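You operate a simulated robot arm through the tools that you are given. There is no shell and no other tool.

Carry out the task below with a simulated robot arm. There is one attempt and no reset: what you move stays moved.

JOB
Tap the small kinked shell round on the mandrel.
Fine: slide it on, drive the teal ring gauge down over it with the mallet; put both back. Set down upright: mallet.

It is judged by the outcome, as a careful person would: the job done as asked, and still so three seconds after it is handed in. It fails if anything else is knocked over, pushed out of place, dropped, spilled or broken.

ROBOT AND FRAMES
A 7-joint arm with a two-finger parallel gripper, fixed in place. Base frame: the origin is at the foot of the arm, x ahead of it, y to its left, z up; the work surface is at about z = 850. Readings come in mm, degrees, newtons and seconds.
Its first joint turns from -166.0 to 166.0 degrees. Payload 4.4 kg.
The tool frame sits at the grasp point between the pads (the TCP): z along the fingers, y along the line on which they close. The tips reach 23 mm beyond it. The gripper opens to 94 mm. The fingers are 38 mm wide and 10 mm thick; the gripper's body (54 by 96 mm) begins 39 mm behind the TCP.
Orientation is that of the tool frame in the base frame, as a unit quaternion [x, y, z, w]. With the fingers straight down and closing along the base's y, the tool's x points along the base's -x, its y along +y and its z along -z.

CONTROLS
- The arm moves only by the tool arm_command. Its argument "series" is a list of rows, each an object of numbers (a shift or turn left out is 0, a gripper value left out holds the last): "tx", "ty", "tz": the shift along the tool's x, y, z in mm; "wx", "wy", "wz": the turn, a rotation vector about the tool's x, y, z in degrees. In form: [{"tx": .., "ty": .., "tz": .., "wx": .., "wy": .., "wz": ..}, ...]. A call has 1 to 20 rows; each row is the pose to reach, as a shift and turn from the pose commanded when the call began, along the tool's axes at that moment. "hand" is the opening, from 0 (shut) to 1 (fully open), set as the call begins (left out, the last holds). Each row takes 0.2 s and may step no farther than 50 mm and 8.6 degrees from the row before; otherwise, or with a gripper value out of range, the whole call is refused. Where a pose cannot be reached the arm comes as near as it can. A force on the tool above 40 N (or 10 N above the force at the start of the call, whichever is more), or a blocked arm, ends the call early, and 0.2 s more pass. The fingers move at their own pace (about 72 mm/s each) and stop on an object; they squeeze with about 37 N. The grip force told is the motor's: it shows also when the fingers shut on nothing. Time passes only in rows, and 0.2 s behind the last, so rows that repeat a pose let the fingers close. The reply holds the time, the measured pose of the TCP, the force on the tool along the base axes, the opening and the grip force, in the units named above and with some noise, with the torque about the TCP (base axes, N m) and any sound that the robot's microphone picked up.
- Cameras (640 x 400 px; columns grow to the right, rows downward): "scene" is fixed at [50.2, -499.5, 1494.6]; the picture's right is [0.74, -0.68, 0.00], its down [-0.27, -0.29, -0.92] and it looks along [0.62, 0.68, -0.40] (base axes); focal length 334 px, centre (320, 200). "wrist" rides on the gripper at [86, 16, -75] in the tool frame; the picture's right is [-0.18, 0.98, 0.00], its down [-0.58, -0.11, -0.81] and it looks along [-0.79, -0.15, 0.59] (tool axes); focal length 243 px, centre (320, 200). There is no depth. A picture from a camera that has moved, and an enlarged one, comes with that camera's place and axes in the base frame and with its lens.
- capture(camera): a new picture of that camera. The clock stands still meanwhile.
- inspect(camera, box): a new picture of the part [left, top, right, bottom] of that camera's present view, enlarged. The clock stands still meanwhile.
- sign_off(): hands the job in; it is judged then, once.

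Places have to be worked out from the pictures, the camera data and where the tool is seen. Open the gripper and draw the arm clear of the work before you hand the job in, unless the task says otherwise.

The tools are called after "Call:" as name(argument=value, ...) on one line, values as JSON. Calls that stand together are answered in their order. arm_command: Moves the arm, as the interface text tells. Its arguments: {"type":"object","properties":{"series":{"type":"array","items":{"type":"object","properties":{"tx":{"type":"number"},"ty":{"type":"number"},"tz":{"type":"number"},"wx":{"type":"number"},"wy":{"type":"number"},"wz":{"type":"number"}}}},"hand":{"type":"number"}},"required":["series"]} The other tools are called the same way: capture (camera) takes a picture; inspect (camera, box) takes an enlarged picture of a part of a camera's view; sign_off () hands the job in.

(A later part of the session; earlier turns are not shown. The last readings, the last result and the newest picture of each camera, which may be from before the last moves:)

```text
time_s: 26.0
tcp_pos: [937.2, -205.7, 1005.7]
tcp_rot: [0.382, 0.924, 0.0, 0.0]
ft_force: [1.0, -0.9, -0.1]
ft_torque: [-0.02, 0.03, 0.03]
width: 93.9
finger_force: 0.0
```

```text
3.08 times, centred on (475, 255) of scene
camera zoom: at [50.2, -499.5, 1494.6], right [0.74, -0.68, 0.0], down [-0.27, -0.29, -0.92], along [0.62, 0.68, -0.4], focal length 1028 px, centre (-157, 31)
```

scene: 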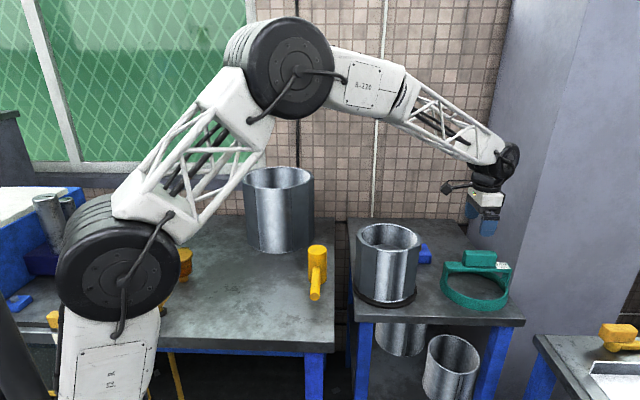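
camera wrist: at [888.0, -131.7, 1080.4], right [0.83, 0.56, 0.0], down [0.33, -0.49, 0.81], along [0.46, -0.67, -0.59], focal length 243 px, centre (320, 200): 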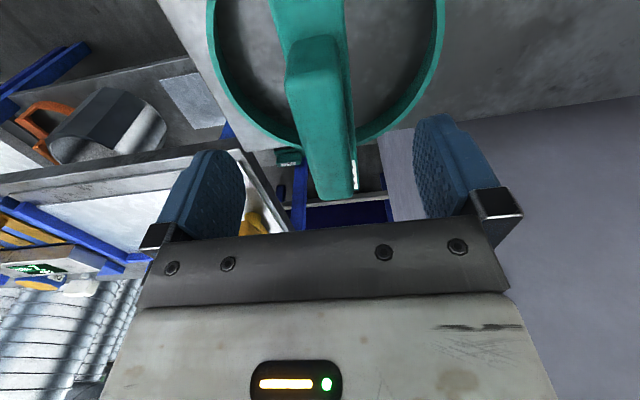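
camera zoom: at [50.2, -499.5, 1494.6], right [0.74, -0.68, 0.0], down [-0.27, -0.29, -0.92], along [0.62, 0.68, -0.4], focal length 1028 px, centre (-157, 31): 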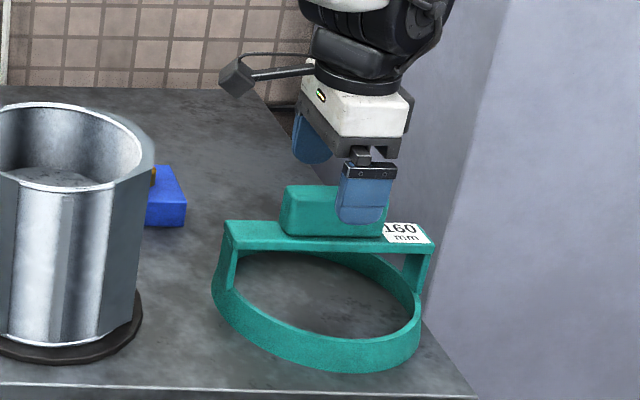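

Laterally centred; the block centre is about 6 mm farther along. I'll shift that and descend to grip height z≈951.

Call:
arm_command(series=[{"tx": -6, "tz": 0}, {"tx": -6, "tz": 18}, {"tx": -6, "tz": 36}, {"tx": -6, "tz": 48}, {"tx": -6, "tz": 54}, {"tx": -6, "tz": 54}])

Call:
inspect(camera="scene", box=[420, 190, 530, 320])

Call:
capture(camera="wrist")

```text
time_s: 27.4
tcp_pos: [943.0, -208.6, 951.9]
tcp_rot: [0.383, 0.924, 0.0, 0.001]
ft_force: [-0.7, -0.3, 0.9]
ft_torque: [0.01, -0.01, 0.0]
width: 94.0
finger_force: 0.0
```

```text
3.08 times, centred on (475, 255) of scene
camera zoom: at [50.2, -499.5, 1494.6], right [0.74, -0.68, 0.0], down [-0.27, -0.29, -0.92], along [0.62, 0.68, -0.4], focal length 1028 px, centre (-157, 31)
```

zoom: 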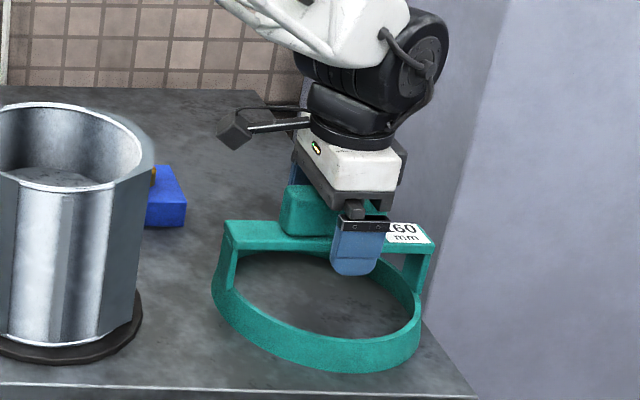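

```text
taken
camera wrist: at [893.3, -134.9, 1025.9], right [0.83, 0.56, 0.0], down [0.33, -0.49, 0.81], along [0.46, -0.67, -0.59], focal length 243 px, centre (320, 200)
```

wrist: 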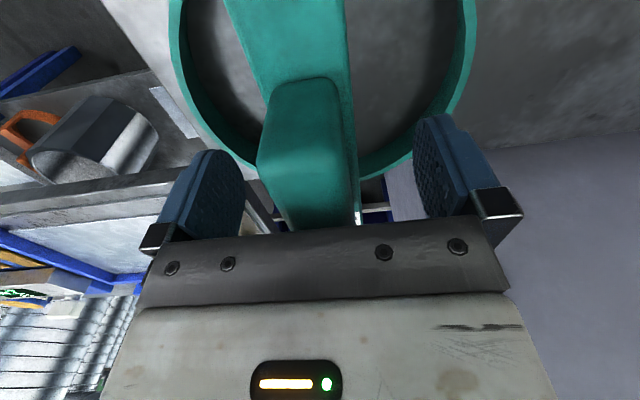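

To be safe that the fingertips clear the bridge plate, I'll rise 8 mm and then close on the grip block.

Call:
arm_command(series=[{"tz": -8}, {"tz": -8}])

Call:
arm_command(series=[{"tz": 0}, {"tz": 0}, {"tz": 0}, {"tz": 0}], hand=0)

Call:
inspect(camera="scene", box=[420, 190, 530, 320])

Call:
capture(camera="wrist")

```text
time_s: 28.0
tcp_pos: [944.0, -209.6, 959.2]
tcp_rot: [0.383, 0.924, 0.0, 0.0]
ft_force: [-0.5, 0.6, 0.8]
ft_torque: [-0.01, 0.01, -0.02]
width: 94.1
finger_force: 0.0
```

```text
time_s: 29.0
tcp_pos: [942.6, -209.5, 960.2]
tcp_rot: [0.382, 0.924, -0.001, 0.0]
ft_force: [0.5, 1.2, 1.8]
ft_torque: [0.07, 0.05, 0.04]
width: 35.4
finger_force: 36.4
```

```text
3.08 times, centred on (475, 255) of scene
camera zoom: at [50.2, -499.5, 1494.6], right [0.74, -0.68, 0.0], down [-0.27, -0.29, -0.92], along [0.62, 0.68, -0.4], focal length 1028 px, centre (-157, 31)
```

zoom: 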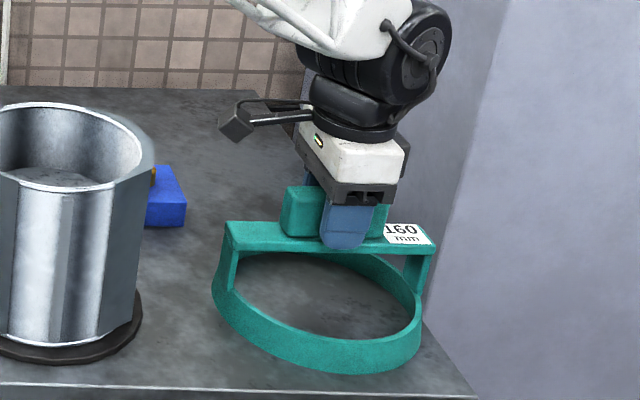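

```text
taken
camera wrist: at [893.2, -135.6, 1033.9], right [0.83, 0.56, 0.0], down [0.33, -0.49, 0.81], along [0.46, -0.67, -0.59], focal length 243 px, centre (320, 200)
```

wrist: 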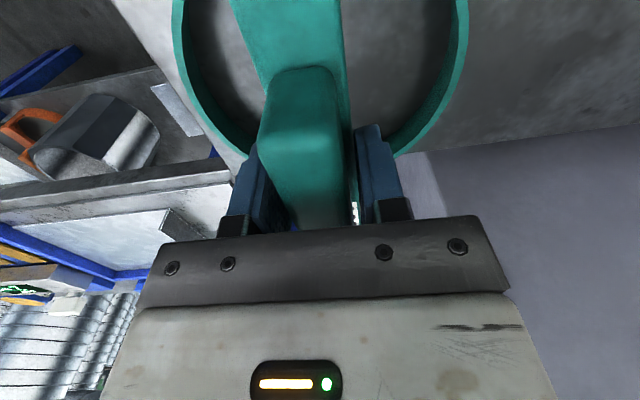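

Gripped the 35 mm block; the gauge's home corresponds to TCP (943, -209.5, 960) at this 45° orientation. I'll lift straight up first.

Call:
arm_command(series=[{"tz": -10}, {"tz": -30}, {"tz": -60}, {"tz": -90}, {"tz": -120}, {"tz": -150}, {"tz": -150}])

Call:
capture(camera="scene")

Call:
capture(camera="wrist")

```text
time_s: 30.6
tcp_pos: [943.2, -209.4, 1109.2]
tcp_rot: [0.382, 0.924, 0.001, 0.0]
ft_force: [0.5, -0.1, -3.6]
ft_torque: [0.02, -0.02, -0.02]
width: 35.9
finger_force: 37.3
```

```text
taken
```

scene: 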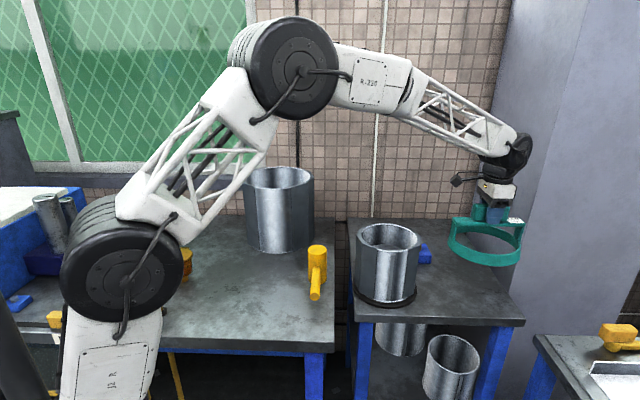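

```text
taken
camera wrist: at [893.5, -136.3, 1182.7], right [0.83, 0.56, 0.0], down [0.33, -0.49, 0.81], along [0.46, -0.67, -0.59], focal length 243 px, centre (320, 200)
```

wrist: 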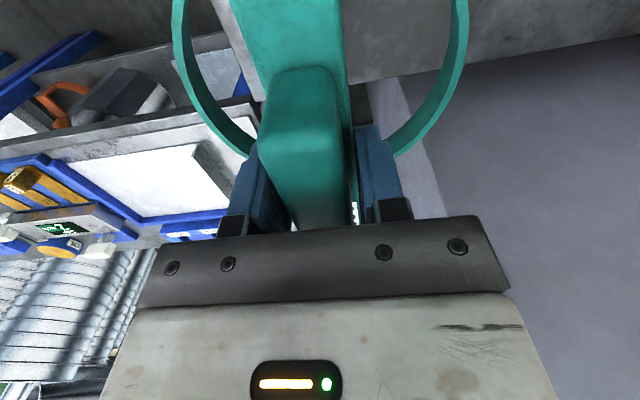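

The gauge is level (3.6 N). Rising further while carrying it in toward the shell.

Call:
arm_command(series=[{"tx": 15, "tz": -25}, {"tx": 35, "tz": -48}, {"tx": 70, "tz": -55}, {"tx": 105, "tz": -55}, {"tx": 140, "tz": -55, "ty": -1}, {"tx": 175, "tz": -55, "ty": -2}, {"tx": 210, "tz": -55, "ty": -2}, {"tx": 240, "tz": -55, "ty": -2.5}, {"tx": 259.5, "tz": -55, "ty": -2.5}, {"tx": 259.5, "tz": -55, "ty": -2.5}])

Call:
inspect(camera="scene", box=[330, 160, 450, 310])

Call:
capture(camera="wrist")

```text
time_s: 32.8
tcp_pos: [758.8, -25.6, 1166.5]
tcp_rot: [0.383, 0.924, 0.0, 0.0]
ft_force: [0.4, -0.8, -2.6]
ft_torque: [-0.03, -0.01, -0.01]
width: 35.5
finger_force: 37.9
```

```text
2.67 times, centred on (390, 235) of scene
camera zoom: at [50.2, -499.5, 1494.6], right [0.74, -0.68, 0.0], down [-0.27, -0.29, -0.92], along [0.62, 0.68, -0.4], focal length 891 px, centre (133, 107)
```

zoom: 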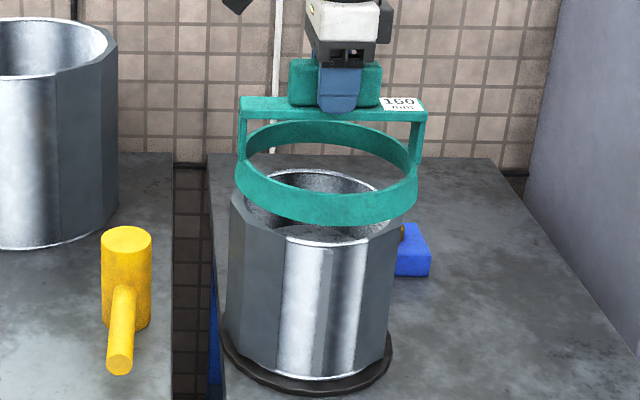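

```text
taken
camera wrist: at [709.4, 47.5, 1240.8], right [0.83, 0.56, 0.0], down [0.33, -0.49, 0.81], along [0.46, -0.67, -0.59], focal length 243 px, centre (320, 200)
```

wrist: 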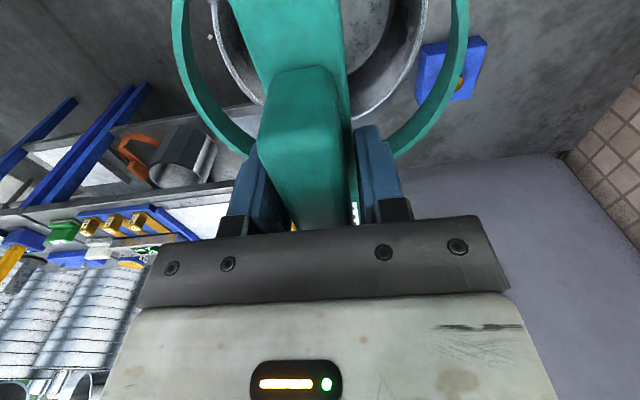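

The gauge hangs over the shell. I'll zoom in to compare ring and rim centres before lowering.

Call:
inspect(camera="scene", box=[350, 190, 430, 250])

Call:
inspect(camera="wrist", box=[160, 0, 480, 180])

```text
6.67 times, centred on (390, 220) of scene
camera zoom: at [50.2, -499.5, 1494.6], right [0.74, -0.68, 0.0], down [-0.27, -0.29, -0.92], along [0.62, 0.68, -0.4], focal length 2228 px, centre (-147, 67)
```

zoom: 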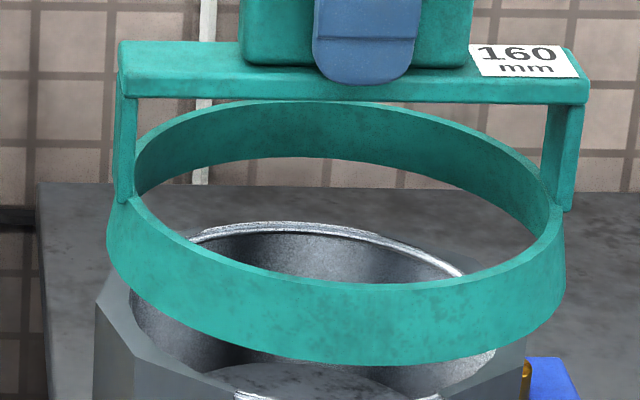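

```text
2.00 times, centred on (320, 90) of wrist
camera zoom: at [709.4, 47.5, 1240.8], right [0.83, 0.56, 0.0], down [0.33, -0.49, 0.81], along [0.46, -0.67, -0.59], focal length 485 px, centre (320, 420)
```

zoom: 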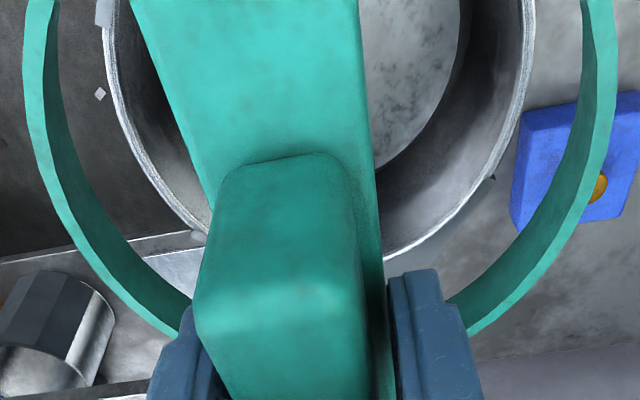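

In the scene view the ring sits about 5 mm right of the shell axis; in the wrist view they are aligned. I'll shift 5.4 mm along tool +x, lower the ring to about 10 mm above the rim, and look again.

Call:
arm_command(series=[{"tx": 2.7}, {"tx": 5.4}, {"tx": 5.4, "tz": 10}, {"tx": 5.4, "tz": 20}, {"tx": 5.4, "tz": 28}, {"tx": 5.4, "tz": 28}])

Call:
inspect(camera="scene", box=[350, 200, 430, 260])

Call:
inspect(camera="wrist", box=[160, 0, 480, 180])

```text
time_s: 34.2
tcp_pos: [754.2, -25.5, 1135.8]
tcp_rot: [0.382, 0.924, 0.0, 0.0]
ft_force: [0.5, -0.7, -4.3]
ft_torque: [-0.02, -0.05, -0.02]
width: 35.6
finger_force: 37.2
```

```text
6.67 times, centred on (390, 230) of scene
camera zoom: at [50.2, -499.5, 1494.6], right [0.74, -0.68, 0.0], down [-0.27, -0.29, -0.92], along [0.62, 0.68, -0.4], focal length 2228 px, centre (-147, 0)
```

zoom: 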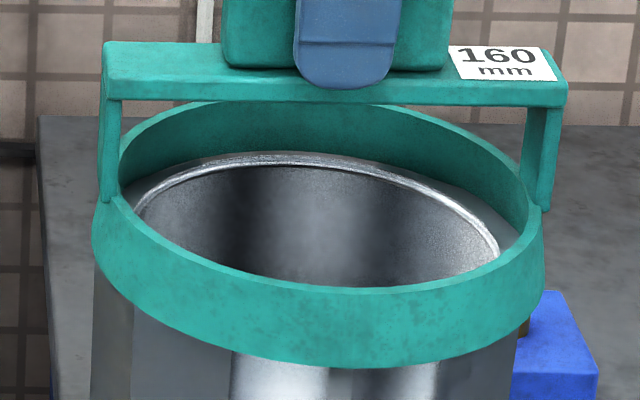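

```text
2.00 times, centred on (320, 90) of wrist
camera zoom: at [704.6, 50.1, 1210.8], right [0.83, 0.56, 0.0], down [0.33, -0.49, 0.81], along [0.46, -0.67, -0.59], focal length 485 px, centre (320, 420)
```

zoom: 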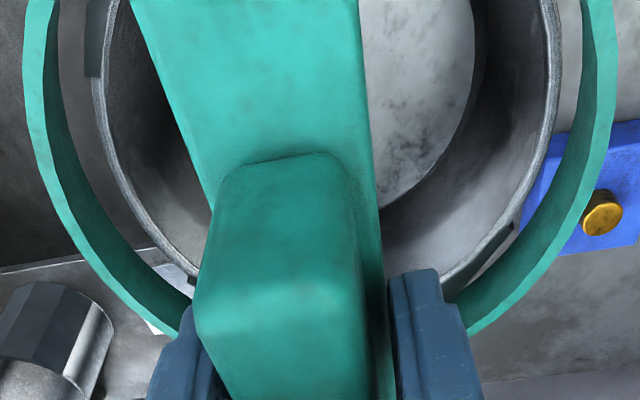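

Aligned to about 2 mm; a final nudge of 2 mm along tool +y, then lower slowly to feel for contact with the kinks.

Call:
arm_command(series=[{"tx": -0.5, "ty": 2}, {"tx": -0.5, "ty": 2, "tz": 5}, {"tx": -0.5, "ty": 2, "tz": 10}, {"tx": -0.5, "ty": 2, "tz": 14}, {"tx": -0.5, "ty": 2, "tz": 14}])

Call:
inspect(camera="scene", box=[350, 200, 430, 260])

Call:
inspect(camera="wrist", box=[160, 0, 480, 180])

```text
time_s: 35.4
tcp_pos: [756.3, -22.6, 1121.7]
tcp_rot: [0.383, 0.924, 0.0, 0.001]
ft_force: [-0.4, 0.1, -3.3]
ft_torque: [-0.04, -0.02, 0.02]
width: 35.6
finger_force: 36.9
```

```text
6.67 times, centred on (390, 230) of scene
camera zoom: at [50.2, -499.5, 1494.6], right [0.74, -0.68, 0.0], down [-0.27, -0.29, -0.92], along [0.62, 0.68, -0.4], focal length 2228 px, centre (-147, 0)
```

zoom: 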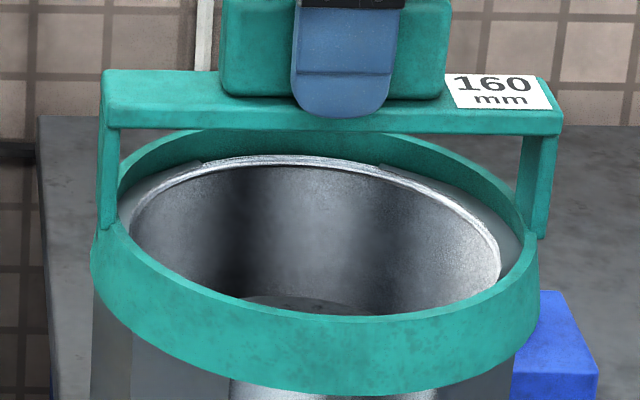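

```text
2.00 times, centred on (320, 90) of wrist
camera zoom: at [706.0, 51.2, 1197.0], right [0.83, 0.56, 0.0], down [0.33, -0.49, 0.81], along [0.46, -0.67, -0.59], focal length 485 px, centre (320, 420)
```

zoom: 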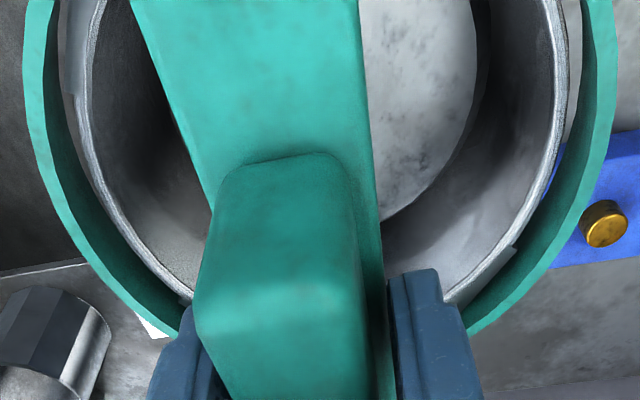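

Well centred (within about 1.5 mm). Nudging and continuing down gently until the kinks take the load.

Call:
arm_command(series=[{"ty": 1.5}, {"ty": 1.5, "tz": 3}, {"ty": 1.5, "tz": 6}, {"ty": 1.5, "tz": 9}, {"ty": 1.5, "tz": 12}, {"ty": 1.5, "tz": 12}])

Call:
inspect(camera="scene", box=[350, 200, 430, 260])

```text
time_s: 36.8
tcp_pos: [755.4, -21.0, 1110.2]
tcp_rot: [0.383, 0.924, 0.0, 0.0]
ft_force: [0.7, -0.1, -3.7]
ft_torque: [0.03, -0.03, 0.02]
width: 35.5
finger_force: 36.6
```

```text
6.67 times, centred on (390, 230) of scene
camera zoom: at [50.2, -499.5, 1494.6], right [0.74, -0.68, 0.0], down [-0.27, -0.29, -0.92], along [0.62, 0.68, -0.4], focal length 2228 px, centre (-147, 0)
```

zoom: 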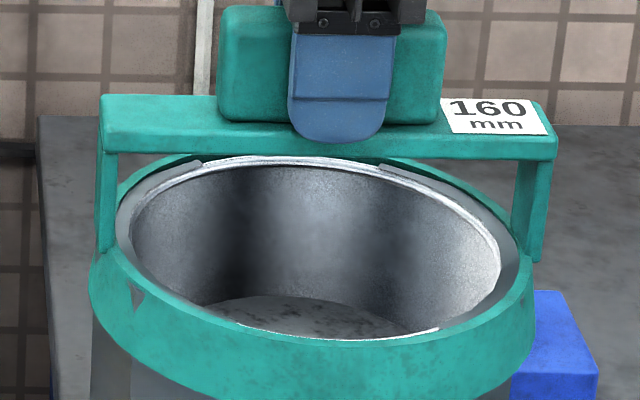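

Still only the gauge's own weight, and the kink corners are now within the ring's taper. Continue down in small steps.

Call:
arm_command(series=[{"tz": 3}, {"tz": 6}, {"tz": 9}, {"tz": 12}, {"tz": 12}])

Call:
inspect(camera="scene", box=[340, 200, 440, 275])

```text
time_s: 38.0
tcp_pos: [756.1, -21.6, 1099.4]
tcp_rot: [0.382, 0.924, 0.0, 0.0]
ft_force: [-0.1, -0.2, -3.6]
ft_torque: [0.02, -0.03, 0.0]
width: 35.4
finger_force: 37.3
```

```text
5.33 times, centred on (390, 238) of scene
camera zoom: at [50.2, -499.5, 1494.6], right [0.74, -0.68, 0.0], down [-0.27, -0.29, -0.92], along [0.62, 0.68, -0.4], focal length 1782 px, centre (-53, 0)
```

zoom: 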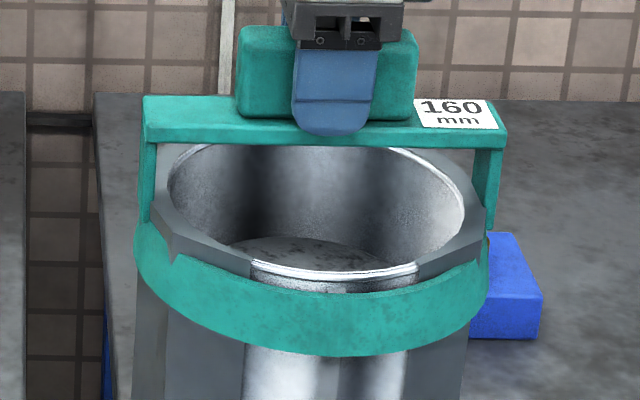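

No resistance yet with the ring about 26 mm below the rim. Continuing slowly.

Call:
arm_command(series=[{"tz": 3}, {"tz": 6}, {"tz": 9}, {"tz": 12}, {"tz": 12}])

Call:
inspect(camera="scene", box=[340, 200, 440, 275])

```text
time_s: 39.2
tcp_pos: [756.1, -21.5, 1088.1]
tcp_rot: [0.383, 0.924, 0.001, 0.001]
ft_force: [8.2, 0.7, 30.9]
ft_torque: [-0.02, -0.27, -0.04]
width: 35.8
finger_force: 37.3
```

```text
5.33 times, centred on (390, 238) of scene
camera zoom: at [50.2, -499.5, 1494.6], right [0.74, -0.68, 0.0], down [-0.27, -0.29, -0.92], along [0.62, 0.68, -0.4], focal length 1782 px, centre (-53, 0)
```

zoom: 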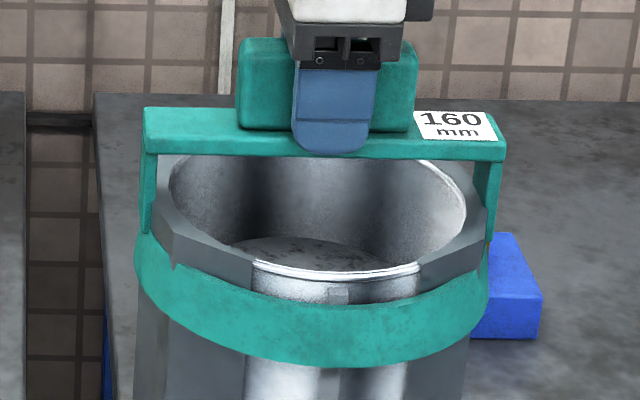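

Contact: the ring has jammed on the kinks with about 31 N pushing up. I'll relieve the preload slightly, release, and rise clear.

Call:
arm_command(series=[{"tz": -1, "tx": -0.4, "ty": 0.4}, {"tz": -1.5, "tx": -0.7, "ty": 0.7}, {"tz": -1.5, "tx": -0.7, "ty": 0.7}])

Call:
arm_command(series=[{"tz": 0}, {"tz": 0}, {"tz": 0}, {"tz": -15}, {"tz": -50}, {"tz": -95}, {"tz": -130}], hand=0.85)

Call:
inspect(camera="scene", box=[330, 180, 450, 315])

Call:
capture(camera="wrist")

```text
time_s: 40.0
tcp_pos: [756.0, -21.3, 1088.1]
tcp_rot: [0.383, 0.924, 0.0, 0.001]
ft_force: [4.4, -4.0, 12.7]
ft_torque: [-0.74, -0.34, 0.11]
width: 35.6
finger_force: 37.4
```

```text
time_s: 41.6
tcp_pos: [757.6, -22.0, 1218.7]
tcp_rot: [0.383, 0.924, 0.001, 0.0]
ft_force: [-0.4, -0.3, 0.2]
ft_torque: [0.0, 0.0, 0.03]
width: 79.6
finger_force: 0.1
```

```text
2.96 times, centred on (390, 248) of scene
camera zoom: at [50.2, -499.5, 1494.6], right [0.74, -0.68, 0.0], down [-0.27, -0.29, -0.92], along [0.62, 0.68, -0.4], focal length 990 px, centre (113, 59)
```

zoom: 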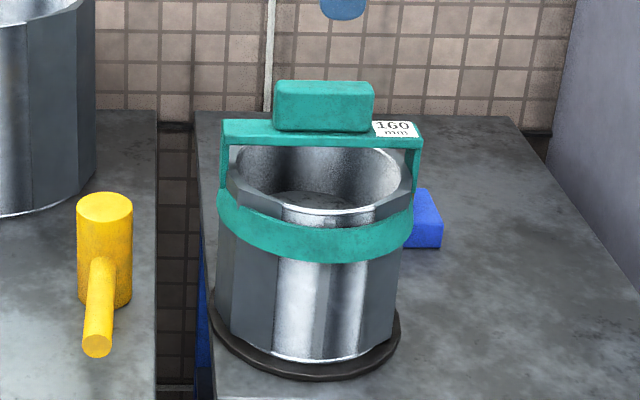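

```text
taken
camera wrist: at [708.1, 52.9, 1292.8], right [0.83, 0.56, 0.0], down [0.33, -0.49, 0.81], along [0.46, -0.67, -0.59], focal length 243 px, centre (320, 200)
```

wrist: 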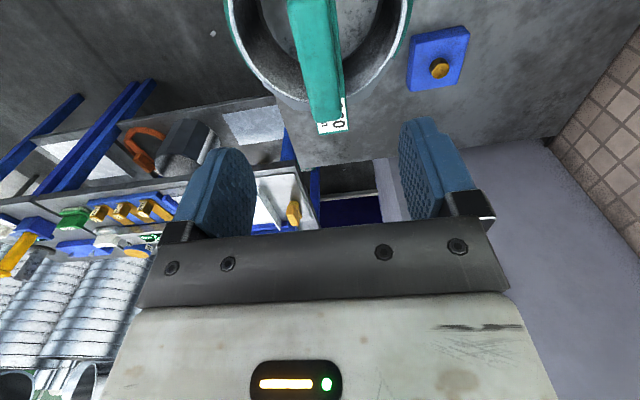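

The gauge sits level on the shell, block top at z≈1096. Now the mallet: I'll swing the gripper 90° so it closes across the head (perpendicular to the handle) and hover above the head near (634, 148).

Call:
arm_command(series=[{"tx": 19, "ty": 3, "wz": -8.2}, {"tx": 38, "ty": 6, "wz": -16.4}, {"tx": 57, "ty": 9, "wz": -24.5}, {"tx": 76, "ty": 12, "wz": -32.7}, {"tx": 95, "ty": 15, "tz": 10, "wz": -40.9}, {"tx": 114, "ty": 18, "tz": 30, "wz": -49.1}, {"tx": 133, "ty": 21, "tz": 55, "wz": -57.3}, {"tx": 152, "ty": 24, "tz": 80, "wz": -65.5}, {"tx": 171, "ty": 27, "tz": 100, "wz": -73.6}, {"tx": 190, "ty": 30, "tz": 120, "wz": -81.8}, {"tx": 207, "ty": 33, "tz": 135, "wz": -90}, {"tx": 207, "ty": 33, "tz": 135, "wz": -90}], hand=1)

Call:
capture(camera="wrist")

Call:
inspect(camera="wrist", box=[220, 0, 420, 125])

Call:
inspect(camera="scene", box=[260, 190, 380, 310])

```text
time_s: 44.2
tcp_pos: [634.0, 148.0, 1084.0]
tcp_rot: [-0.383, 0.924, 0.0, 0.001]
ft_force: [0.4, 0.8, 0.0]
ft_torque: [0.02, -0.01, 0.02]
width: 93.9
finger_force: 0.0
```

```text
taken
camera wrist: at [562.4, 99.6, 1157.5], right [-0.57, 0.82, 0.0], down [0.49, 0.33, 0.81], along [0.66, 0.46, -0.59], focal length 243 px, centre (320, 200)
```

wrist: 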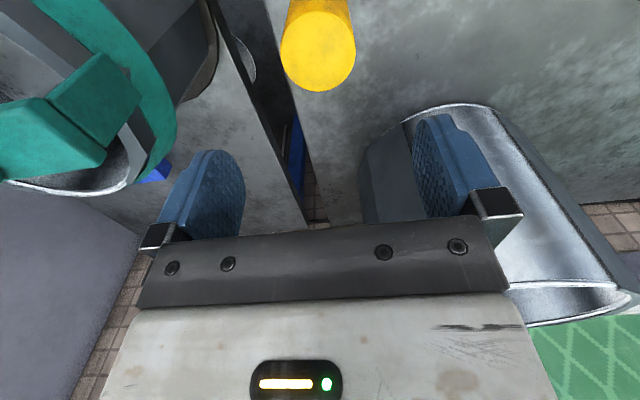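

```text
3.20 times, centred on (320, 62) of wrist
camera zoom: at [562.4, 99.6, 1157.5], right [-0.57, 0.82, 0.0], down [0.49, 0.33, 0.81], along [0.66, 0.46, -0.59], focal length 776 px, centre (320, 640)
```

zoom: 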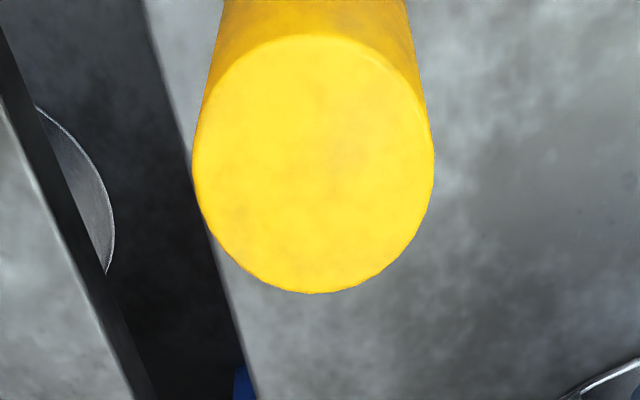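

```text
3.33 times, centred on (320, 250) of scene
camera zoom: at [50.2, -499.5, 1494.6], right [0.74, -0.68, 0.0], down [-0.27, -0.29, -0.92], along [0.62, 0.68, -0.4], focal length 1114 px, centre (320, 33)
```

zoom: 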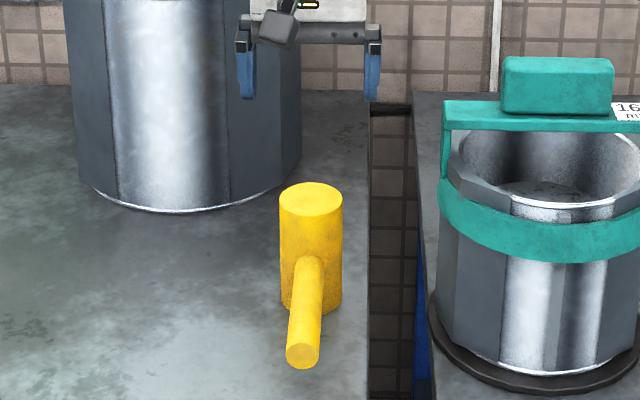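

The mallet head is confirmed at (635, 149.5), top z≈949.5, diameter ≈60, and the fingers straddle it. Descending to grip it at z≈926.

Call:
arm_command(series=[{"tx": -1.5, "tz": 40}, {"tx": -1.5, "tz": 80}, {"tx": -1.5, "tz": 110}, {"tx": -1.5, "tz": 135}, {"tx": -1.5, "tz": 150}, {"tx": -1.5, "tz": 158}, {"tx": -1.5, "tz": 158}])

Call:
inspect(camera="scene", box=[260, 190, 380, 310])

Call:
capture(camera="wrist")

```text
time_s: 45.8
tcp_pos: [635.5, 148.5, 923.9]
tcp_rot: [-0.382, 0.924, 0.0, 0.0]
ft_force: [0.3, 0.5, -0.3]
ft_torque: [0.0, 0.03, -0.01]
width: 94.1
finger_force: 0.0
```

```text
3.33 times, centred on (320, 250) of scene
camera zoom: at [50.2, -499.5, 1494.6], right [0.74, -0.68, 0.0], down [-0.27, -0.29, -0.92], along [0.62, 0.68, -0.4], focal length 1114 px, centre (320, 33)
```

zoom: 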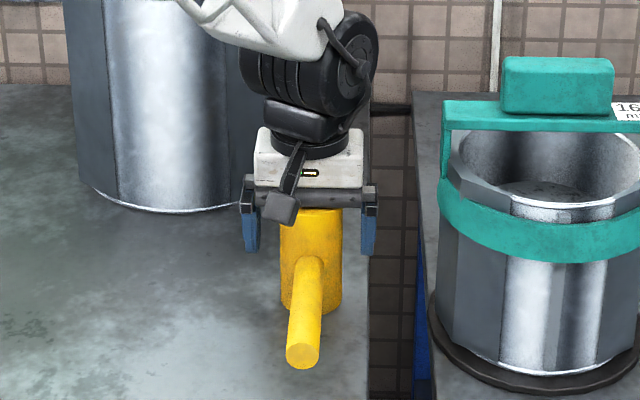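

```text
taken
camera wrist: at [562.5, 100.3, 998.8], right [-0.56, 0.83, 0.0], down [0.49, 0.33, 0.81], along [0.67, 0.46, -0.59], focal length 243 px, centre (320, 200)
```

wrist: 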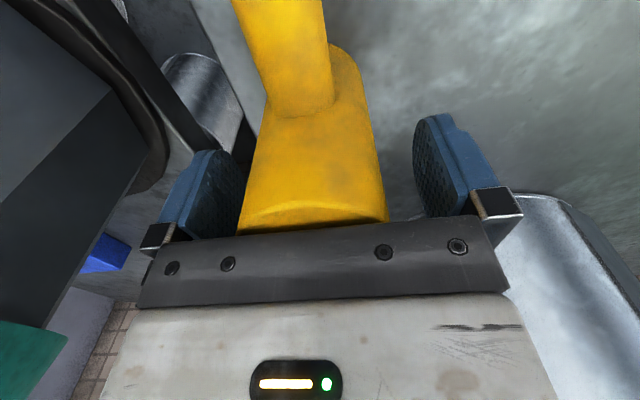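

Head centred between the pads. Closing; the mallet's home pose is this TCP, (635, 149, 924).

Call:
arm_command(series=[{"tz": 0}, {"tz": 0}, {"tz": 0}, {"tz": 0}], hand=0)

Call:
arm_command(series=[{"tz": -5}, {"tz": -20}, {"tz": -40}, {"tz": -40}])

Call:
inspect(camera="scene", box=[260, 190, 380, 310])

```text
time_s: 46.8
tcp_pos: [634.3, 150.2, 924.9]
tcp_rot: [-0.382, 0.924, 0.001, 0.001]
ft_force: [5.3, -3.8, 4.2]
ft_torque: [-0.14, -0.22, 0.06]
width: 57.5
finger_force: 36.8
```

```text
time_s: 47.8
tcp_pos: [635.5, 148.8, 964.3]
tcp_rot: [-0.383, 0.924, -0.001, 0.0]
ft_force: [-0.1, -0.2, -4.2]
ft_torque: [0.03, -0.06, 0.01]
width: 57.2
finger_force: 36.7
```

```text
3.33 times, centred on (320, 250) of scene
camera zoom: at [50.2, -499.5, 1494.6], right [0.74, -0.68, 0.0], down [-0.27, -0.29, -0.92], along [0.62, 0.68, -0.4], focal length 1114 px, centre (320, 33)
```

zoom: 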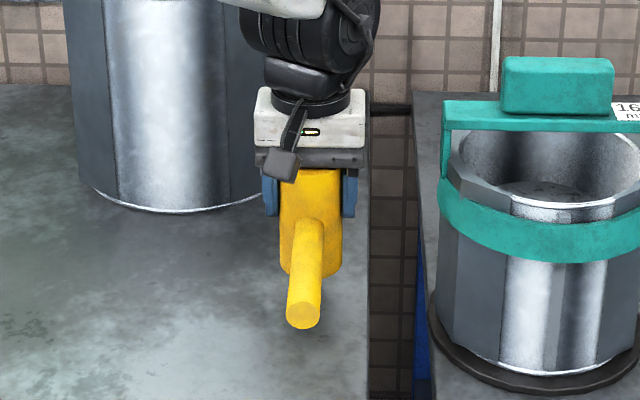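

The mallet lifts cleanly (4 N). I'll raise it and carry it above the gauge's grip block at about (751, -18).

Call:
arm_command(series=[{"tz": -45}, {"tz": -90}, {"tz": -135}, {"tz": -180}, {"tz": -225}, {"tz": -260, "ty": -10}, {"tz": -266, "tx": 7, "ty": -45}, {"tz": -266, "tx": 14, "ty": -85}, {"tz": -266, "tx": 21, "ty": -125}, {"tz": -266, "tx": 29, "ty": -165}, {"tz": -266, "tx": 36, "ty": -200}, {"tz": -266, "tx": 36, "ty": -200}])

Call:
inspect(camera="scene", box=[330, 120, 450, 315])

Call:
capture(camera="wrist")

```text
time_s: 50.4
tcp_pos: [751.5, -18.2, 1232.1]
tcp_rot: [-0.383, 0.924, 0.0, -0.001]
ft_force: [-0.2, -0.2, -4.5]
ft_torque: [0.09, 0.02, 0.0]
width: 57.3
finger_force: 36.9
```

```text
2.05 times, centred on (390, 218) of scene
camera zoom: at [50.2, -499.5, 1494.6], right [0.74, -0.68, 0.0], down [-0.27, -0.29, -0.92], along [0.62, 0.68, -0.4], focal length 686 px, centre (176, 164)
```

zoom: 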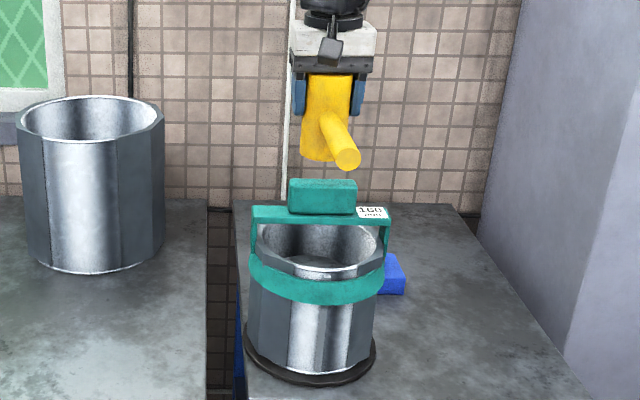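

```text
taken
camera wrist: at [678.5, -67.1, 1306.1], right [-0.56, 0.83, 0.0], down [0.49, 0.33, 0.81], along [0.67, 0.46, -0.59], focal length 243 px, centre (320, 200)
```

wrist: 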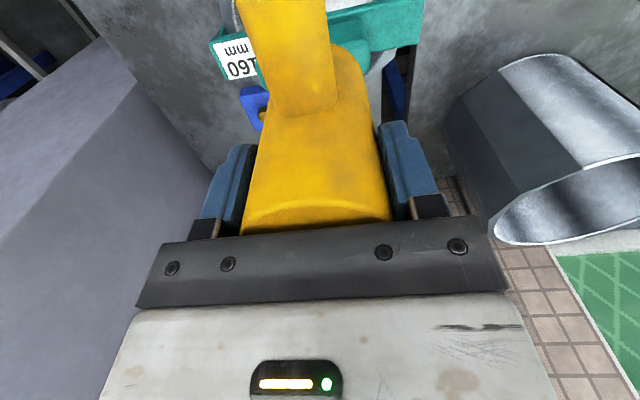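

The mallet face is above the block, about 60 mm up. I'll lower to roughly 25 mm above it and then give one tap to gauge the response.

Call:
arm_command(series=[{"tz": 18}, {"tz": 35}, {"tz": 35}])

Call:
arm_command(series=[{"tz": 30}, {"tz": 0}, {"tz": 0}])

Call:
inspect(camera="scene", box=[330, 160, 450, 315])

```text
time_s: 51.2
tcp_pos: [751.5, -17.3, 1196.4]
tcp_rot: [-0.382, 0.924, -0.001, 0.0]
ft_force: [0.0, 0.3, -3.9]
ft_torque: [0.03, -0.07, -0.01]
width: 57.4
finger_force: 36.8
```

```text
time_s: 51.5
tcp_pos: [752.6, -18.1, 1188.8]
tcp_rot: [-0.383, 0.924, -0.001, 0.003]
ft_force: [-0.5, 0.0, 1.5]
ft_torque: [0.05, 0.13, 0.01]
width: 57.2
finger_force: 36.9
stopped in row 1: the force on the tool passed its limit at 55 N (the readings are from after the stop); the commanded pose is now the measured one
```

```text
2.58 times, centred on (390, 238) of scene
camera zoom: at [50.2, -499.5, 1494.6], right [0.74, -0.68, 0.0], down [-0.27, -0.29, -0.92], along [0.62, 0.68, -0.4], focal length 862 px, centre (139, 103)
```

zoom: 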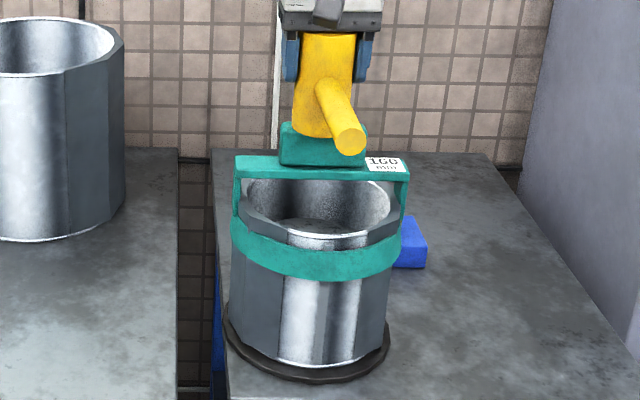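

The tap landed (55 N peak, call stopped as designed). I'll lift off and compare the ring position and the mallet's seat in the gripper.

Call:
arm_command(series=[{"tz": -15}, {"tz": -30}, {"tz": -30}])

Call:
inspect(camera="scene", box=[330, 180, 450, 315])

Call:
inspect(camera="scene", box=[350, 120, 430, 200])

Call:
capture(camera="wrist")

```text
time_s: 52.3
tcp_pos: [750.3, -15.5, 1218.1]
tcp_rot: [-0.383, 0.924, -0.001, 0.002]
ft_force: [-0.4, 0.1, -3.6]
ft_torque: [0.05, -0.03, -0.01]
width: 57.4
finger_force: 36.9
```

```text
2.96 times, centred on (390, 248) of scene
camera zoom: at [50.2, -499.5, 1494.6], right [0.74, -0.68, 0.0], down [-0.27, -0.29, -0.92], along [0.62, 0.68, -0.4], focal length 990 px, centre (113, 59)
```

zoom: 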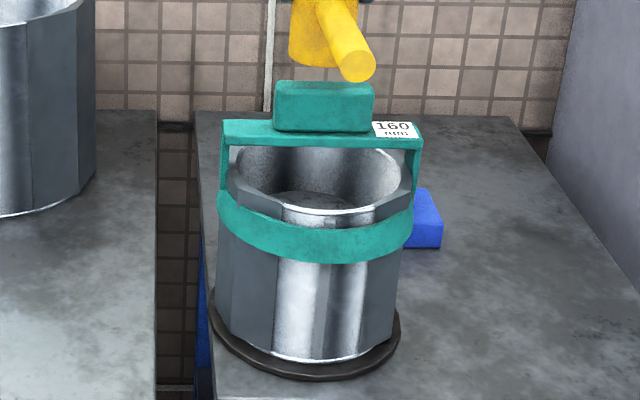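

```text
5.00 times, centred on (390, 160) of scene
camera zoom: at [50.2, -499.5, 1494.6], right [0.74, -0.68, 0.0], down [-0.27, -0.29, -0.92], along [0.62, 0.68, -0.4], focal length 1671 px, centre (-30, 400)
```

zoom: 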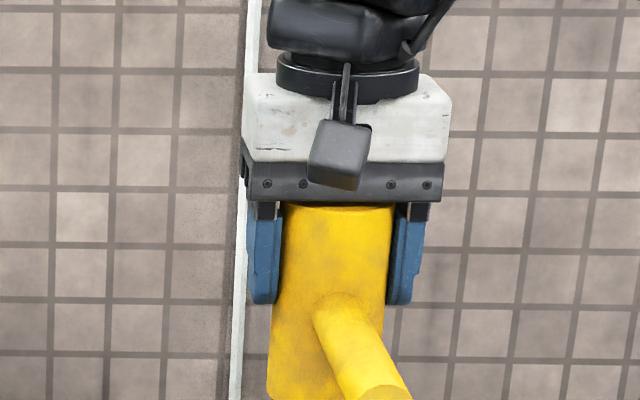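

```text
taken
camera wrist: at [678.5, -65.2, 1292.9], right [-0.57, 0.82, 0.0], down [0.48, 0.33, 0.81], along [0.67, 0.46, -0.59], focal length 243 px, centre (320, 200)
```

wrist: 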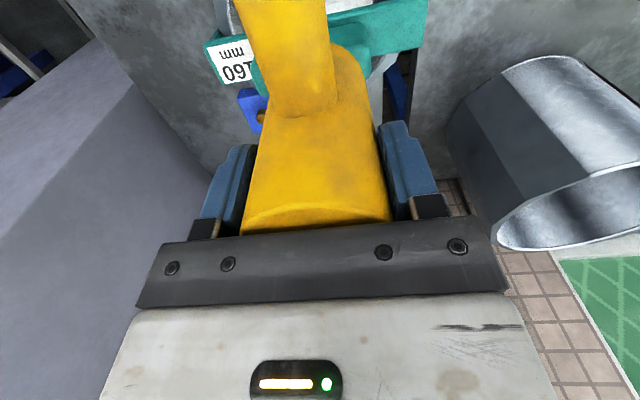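

The ring hasn't moved, and the mallet is still firmly seated. I'll take a longer run-up and strike at the full allowed speed (250 mm/s).

Call:
arm_command(series=[{"tz": -40, "tx": 0, "ty": 0}, {"tz": -75}, {"tz": -75}])

Call:
arm_command(series=[{"tz": 48}, {"tz": 98}, {"tz": 135}, {"tz": 90}, {"tz": 60}])

Call:
inspect(camera="scene", box=[330, 180, 450, 315])

```text
time_s: 53.1
tcp_pos: [750.4, -17.4, 1293.8]
tcp_rot: [-0.383, 0.924, -0.001, 0.003]
ft_force: [0.4, 0.3, -2.5]
ft_torque: [0.05, -0.03, -0.01]
width: 57.4
finger_force: 37.3
```

```text
time_s: 53.9
tcp_pos: [753.3, -19.4, 1186.3]
tcp_rot: [-0.383, 0.924, -0.002, 0.006]
ft_force: [0.0, -0.8, 4.1]
ft_torque: [0.06, 0.18, 0.03]
width: 57.6
finger_force: 36.8
stopped in row 3: the force on the tool passed its limit at 72 N (the readings are from after the stop); the commanded pose is now the measured one
```

```text
2.96 times, centred on (390, 248) of scene
camera zoom: at [50.2, -499.5, 1494.6], right [0.74, -0.68, 0.0], down [-0.27, -0.29, -0.92], along [0.62, 0.68, -0.4], focal length 990 px, centre (113, 59)
```

zoom: 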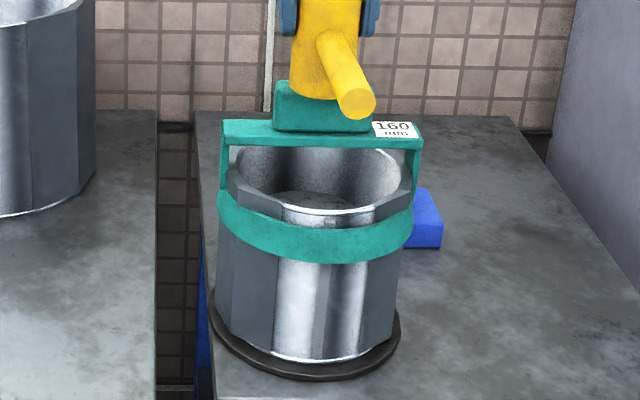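

I'll check at high zoom whether the ring has crept down at all, after lifting off.

Call:
arm_command(series=[{"tz": -20}, {"tz": -40}, {"tz": -40}])

Call:
inspect(camera="scene", box=[340, 200, 440, 275])

Call:
inspect(camera="scene", box=[350, 110, 430, 200])

```text
time_s: 54.7
tcp_pos: [752.8, -19.7, 1225.3]
tcp_rot: [-0.382, 0.924, -0.002, 0.006]
ft_force: [0.3, 0.7, -3.7]
ft_torque: [0.04, -0.07, 0.01]
width: 57.6
finger_force: 37.1
```

```text
5.33 times, centred on (390, 238) of scene
camera zoom: at [50.2, -499.5, 1494.6], right [0.74, -0.68, 0.0], down [-0.27, -0.29, -0.92], along [0.62, 0.68, -0.4], focal length 1782 px, centre (-53, 0)
```

zoom: 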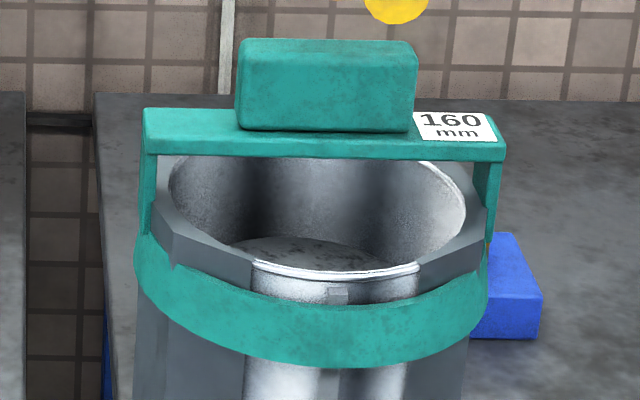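

```text
4.44 times, centred on (390, 155) of scene
camera zoom: at [50.2, -499.5, 1494.6], right [0.74, -0.68, 0.0], down [-0.27, -0.29, -0.92], along [0.62, 0.68, -0.4], focal length 1485 px, centre (9, 400)
```

zoom: 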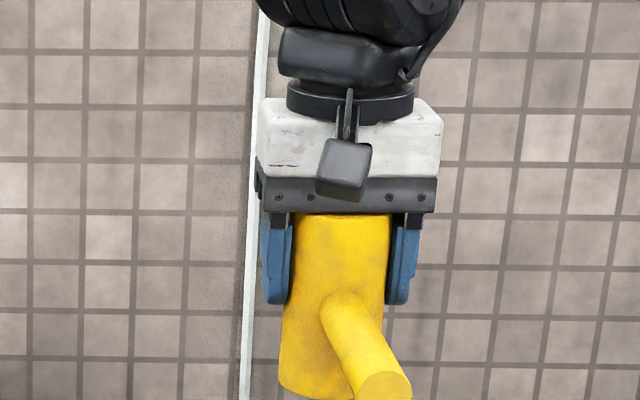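

No movement yet: the ring is exactly where it first jammed. The last blow was already slowing in its final row, so I'll repeat with a full 250 mm/s through the contact point.

Call:
arm_command(series=[{"tz": -40}, {"tz": -80}, {"tz": -80}])

Call:
arm_command(series=[{"tz": 50}, {"tz": 100}, {"tz": 150}, {"tz": 110}, {"tz": 70}])

Call:
inspect(camera="scene", box=[340, 200, 440, 275])

```text
time_s: 55.5
tcp_pos: [752.5, -20.0, 1306.5]
tcp_rot: [-0.382, 0.924, -0.001, 0.005]
ft_force: [0.1, -0.6, -4.0]
ft_torque: [0.04, -0.03, -0.01]
width: 57.2
finger_force: 36.4
```

```text
time_s: 56.7
tcp_pos: [753.9, -18.5, 1235.4]
tcp_rot: [-0.383, 0.924, -0.002, 0.005]
ft_force: [0.0, 0.4, -4.9]
ft_torque: [0.03, -0.01, 0.0]
width: 57.4
finger_force: 37.9
```

```text
5.33 times, centred on (390, 238) of scene
camera zoom: at [50.2, -499.5, 1494.6], right [0.74, -0.68, 0.0], down [-0.27, -0.29, -0.92], along [0.62, 0.68, -0.4], focal length 1782 px, centre (-53, 0)
```

zoom: 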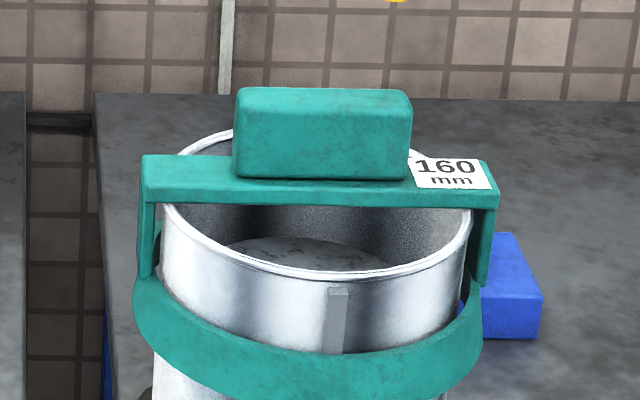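

That blow worked: the gauge dropped and the shell's kinks are gone at the top. I'll check the whole shell.

Call:
inspect(camera="scene", box=[330, 200, 450, 315])

Call:
capture(camera="scene")

Call:
capture(camera="wrist")

```text
3.48 times, centred on (390, 258) of scene
camera zoom: at [50.2, -499.5, 1494.6], right [0.74, -0.68, 0.0], down [-0.27, -0.29, -0.92], along [0.62, 0.68, -0.4], focal length 1162 px, centre (76, 0)
```

zoom: 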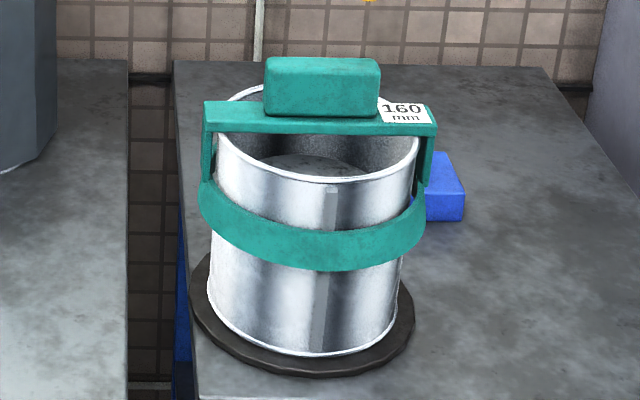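

```text
taken
```

scene: 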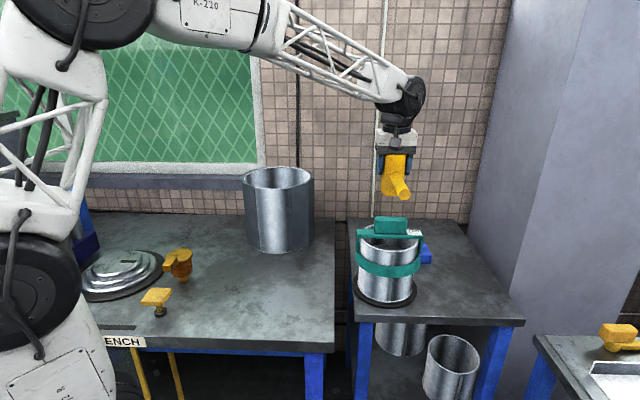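

```text
taken
camera wrist: at [679.9, -66.5, 1308.4], right [-0.56, 0.82, -0.01], down [0.48, 0.33, 0.81], along [0.67, 0.46, -0.58], focal length 243 px, centre (320, 200)
```

wrist: 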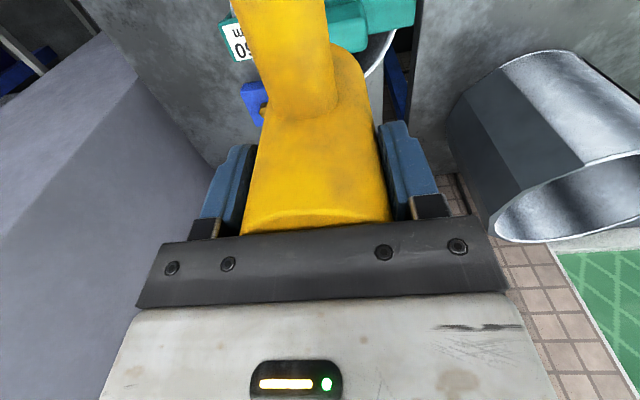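

The shell is round over its full height and the gauge's bridge is down near the rim. Now I'll carry the mallet back, correcting the ~0.6° tilt picked up in the blows.

Call:
arm_command(series=[{"wx": -0.43, "wy": 0.44, "tz": -10}, {"wx": -0.43, "wy": 0.44, "tz": -10, "tx": -7, "ty": 40}, {"wx": -0.43, "wy": 0.44, "tz": -10, "tx": -14, "ty": 80}, {"wx": -0.43, "wy": 0.44, "tz": -10, "tx": -21, "ty": 120}, {"wx": -0.43, "wy": 0.44, "tz": -10, "tx": -28, "ty": 160}, {"wx": -0.43, "wy": 0.44, "tz": -10, "tx": -34.4, "ty": 202}, {"wx": -0.43, "wy": 0.44, "tz": -10, "tx": -34.4, "ty": 202}])

Call:
arm_command(series=[{"tz": 0}])

Call:
inspect(camera="scene", box=[260, 110, 380, 310])

```text
time_s: 58.3
tcp_pos: [633.7, 148.7, 1245.5]
tcp_rot: [-0.383, 0.924, 0.0, -0.001]
ft_force: [-0.6, 0.3, -3.8]
ft_torque: [0.06, -0.04, 0.02]
width: 57.4
finger_force: 36.8
```

```text
time_s: 58.7
tcp_pos: [633.8, 147.2, 1244.1]
tcp_rot: [-0.383, 0.924, 0.0, 0.0]
ft_force: [-0.3, 0.0, -5.1]
ft_torque: [0.03, -0.02, -0.02]
width: 57.5
finger_force: 37.0
```

```text
2.00 times, centred on (320, 210) of scene
camera zoom: at [50.2, -499.5, 1494.6], right [0.74, -0.68, 0.0], down [-0.27, -0.29, -0.92], along [0.62, 0.68, -0.4], focal length 668 px, centre (320, 180)
```

zoom: 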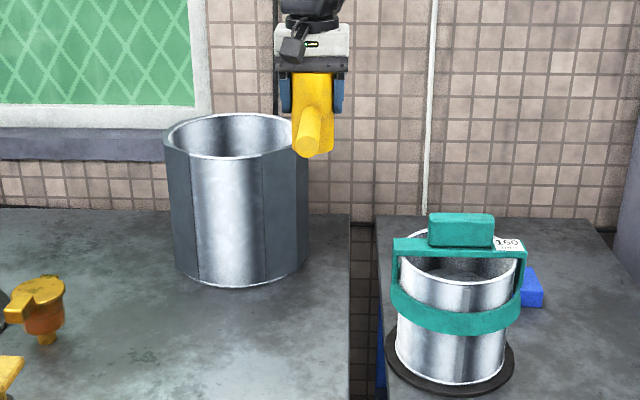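

Orientation is square again, over the mallet's home spot. Lowering to about 20 mm above the bench.

Call:
arm_command(series=[{"tx": -1.3, "tz": 42}, {"tx": -1.3, "tz": 84}, {"tx": -1.3, "tz": 126}, {"tx": -1.3, "tz": 168}, {"tx": -1.3, "tz": 210}, {"tx": -1.3, "tz": 250}, {"tx": -1.3, "tz": 280}, {"tx": -1.3, "tz": 295}, {"tx": -1.3, "tz": 295}])

Call:
inspect(camera="scene", box=[260, 190, 380, 310])

```text
time_s: 60.7
tcp_pos: [635.0, 150.6, 951.0]
tcp_rot: [-0.383, 0.924, 0.001, 0.0]
ft_force: [0.1, -0.6, -3.2]
ft_torque: [0.0, -0.02, 0.01]
width: 57.4
finger_force: 37.0
```

```text
3.33 times, centred on (320, 250) of scene
camera zoom: at [50.2, -499.5, 1494.6], right [0.74, -0.68, 0.0], down [-0.27, -0.29, -0.92], along [0.62, 0.68, -0.4], focal length 1114 px, centre (320, 33)
```

zoom: 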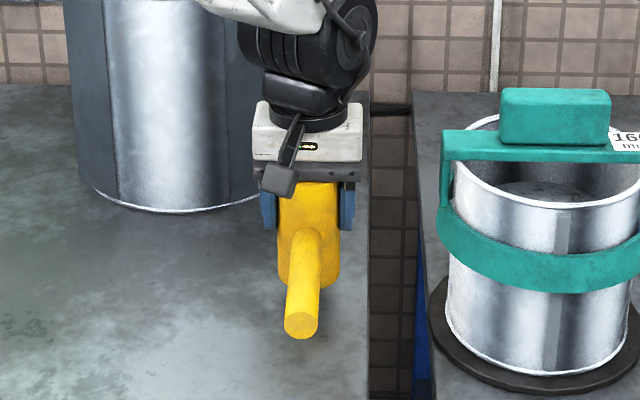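

Aligned with its home spot. Lowering gently until the bench takes the weight.

Call:
arm_command(series=[{"ty": -1, "tz": 8}, {"ty": -1, "tz": 15}, {"ty": -1, "tz": 20}, {"ty": -1, "tz": 23}, {"ty": -1, "tz": 23}])

```text
time_s: 61.9
tcp_pos: [635.2, 148.5, 927.1]
tcp_rot: [-0.383, 0.924, 0.0, 0.0]
ft_force: [-0.5, -1.3, -3.1]
ft_torque: [0.08, -0.04, -0.03]
width: 57.1
finger_force: 36.9
```

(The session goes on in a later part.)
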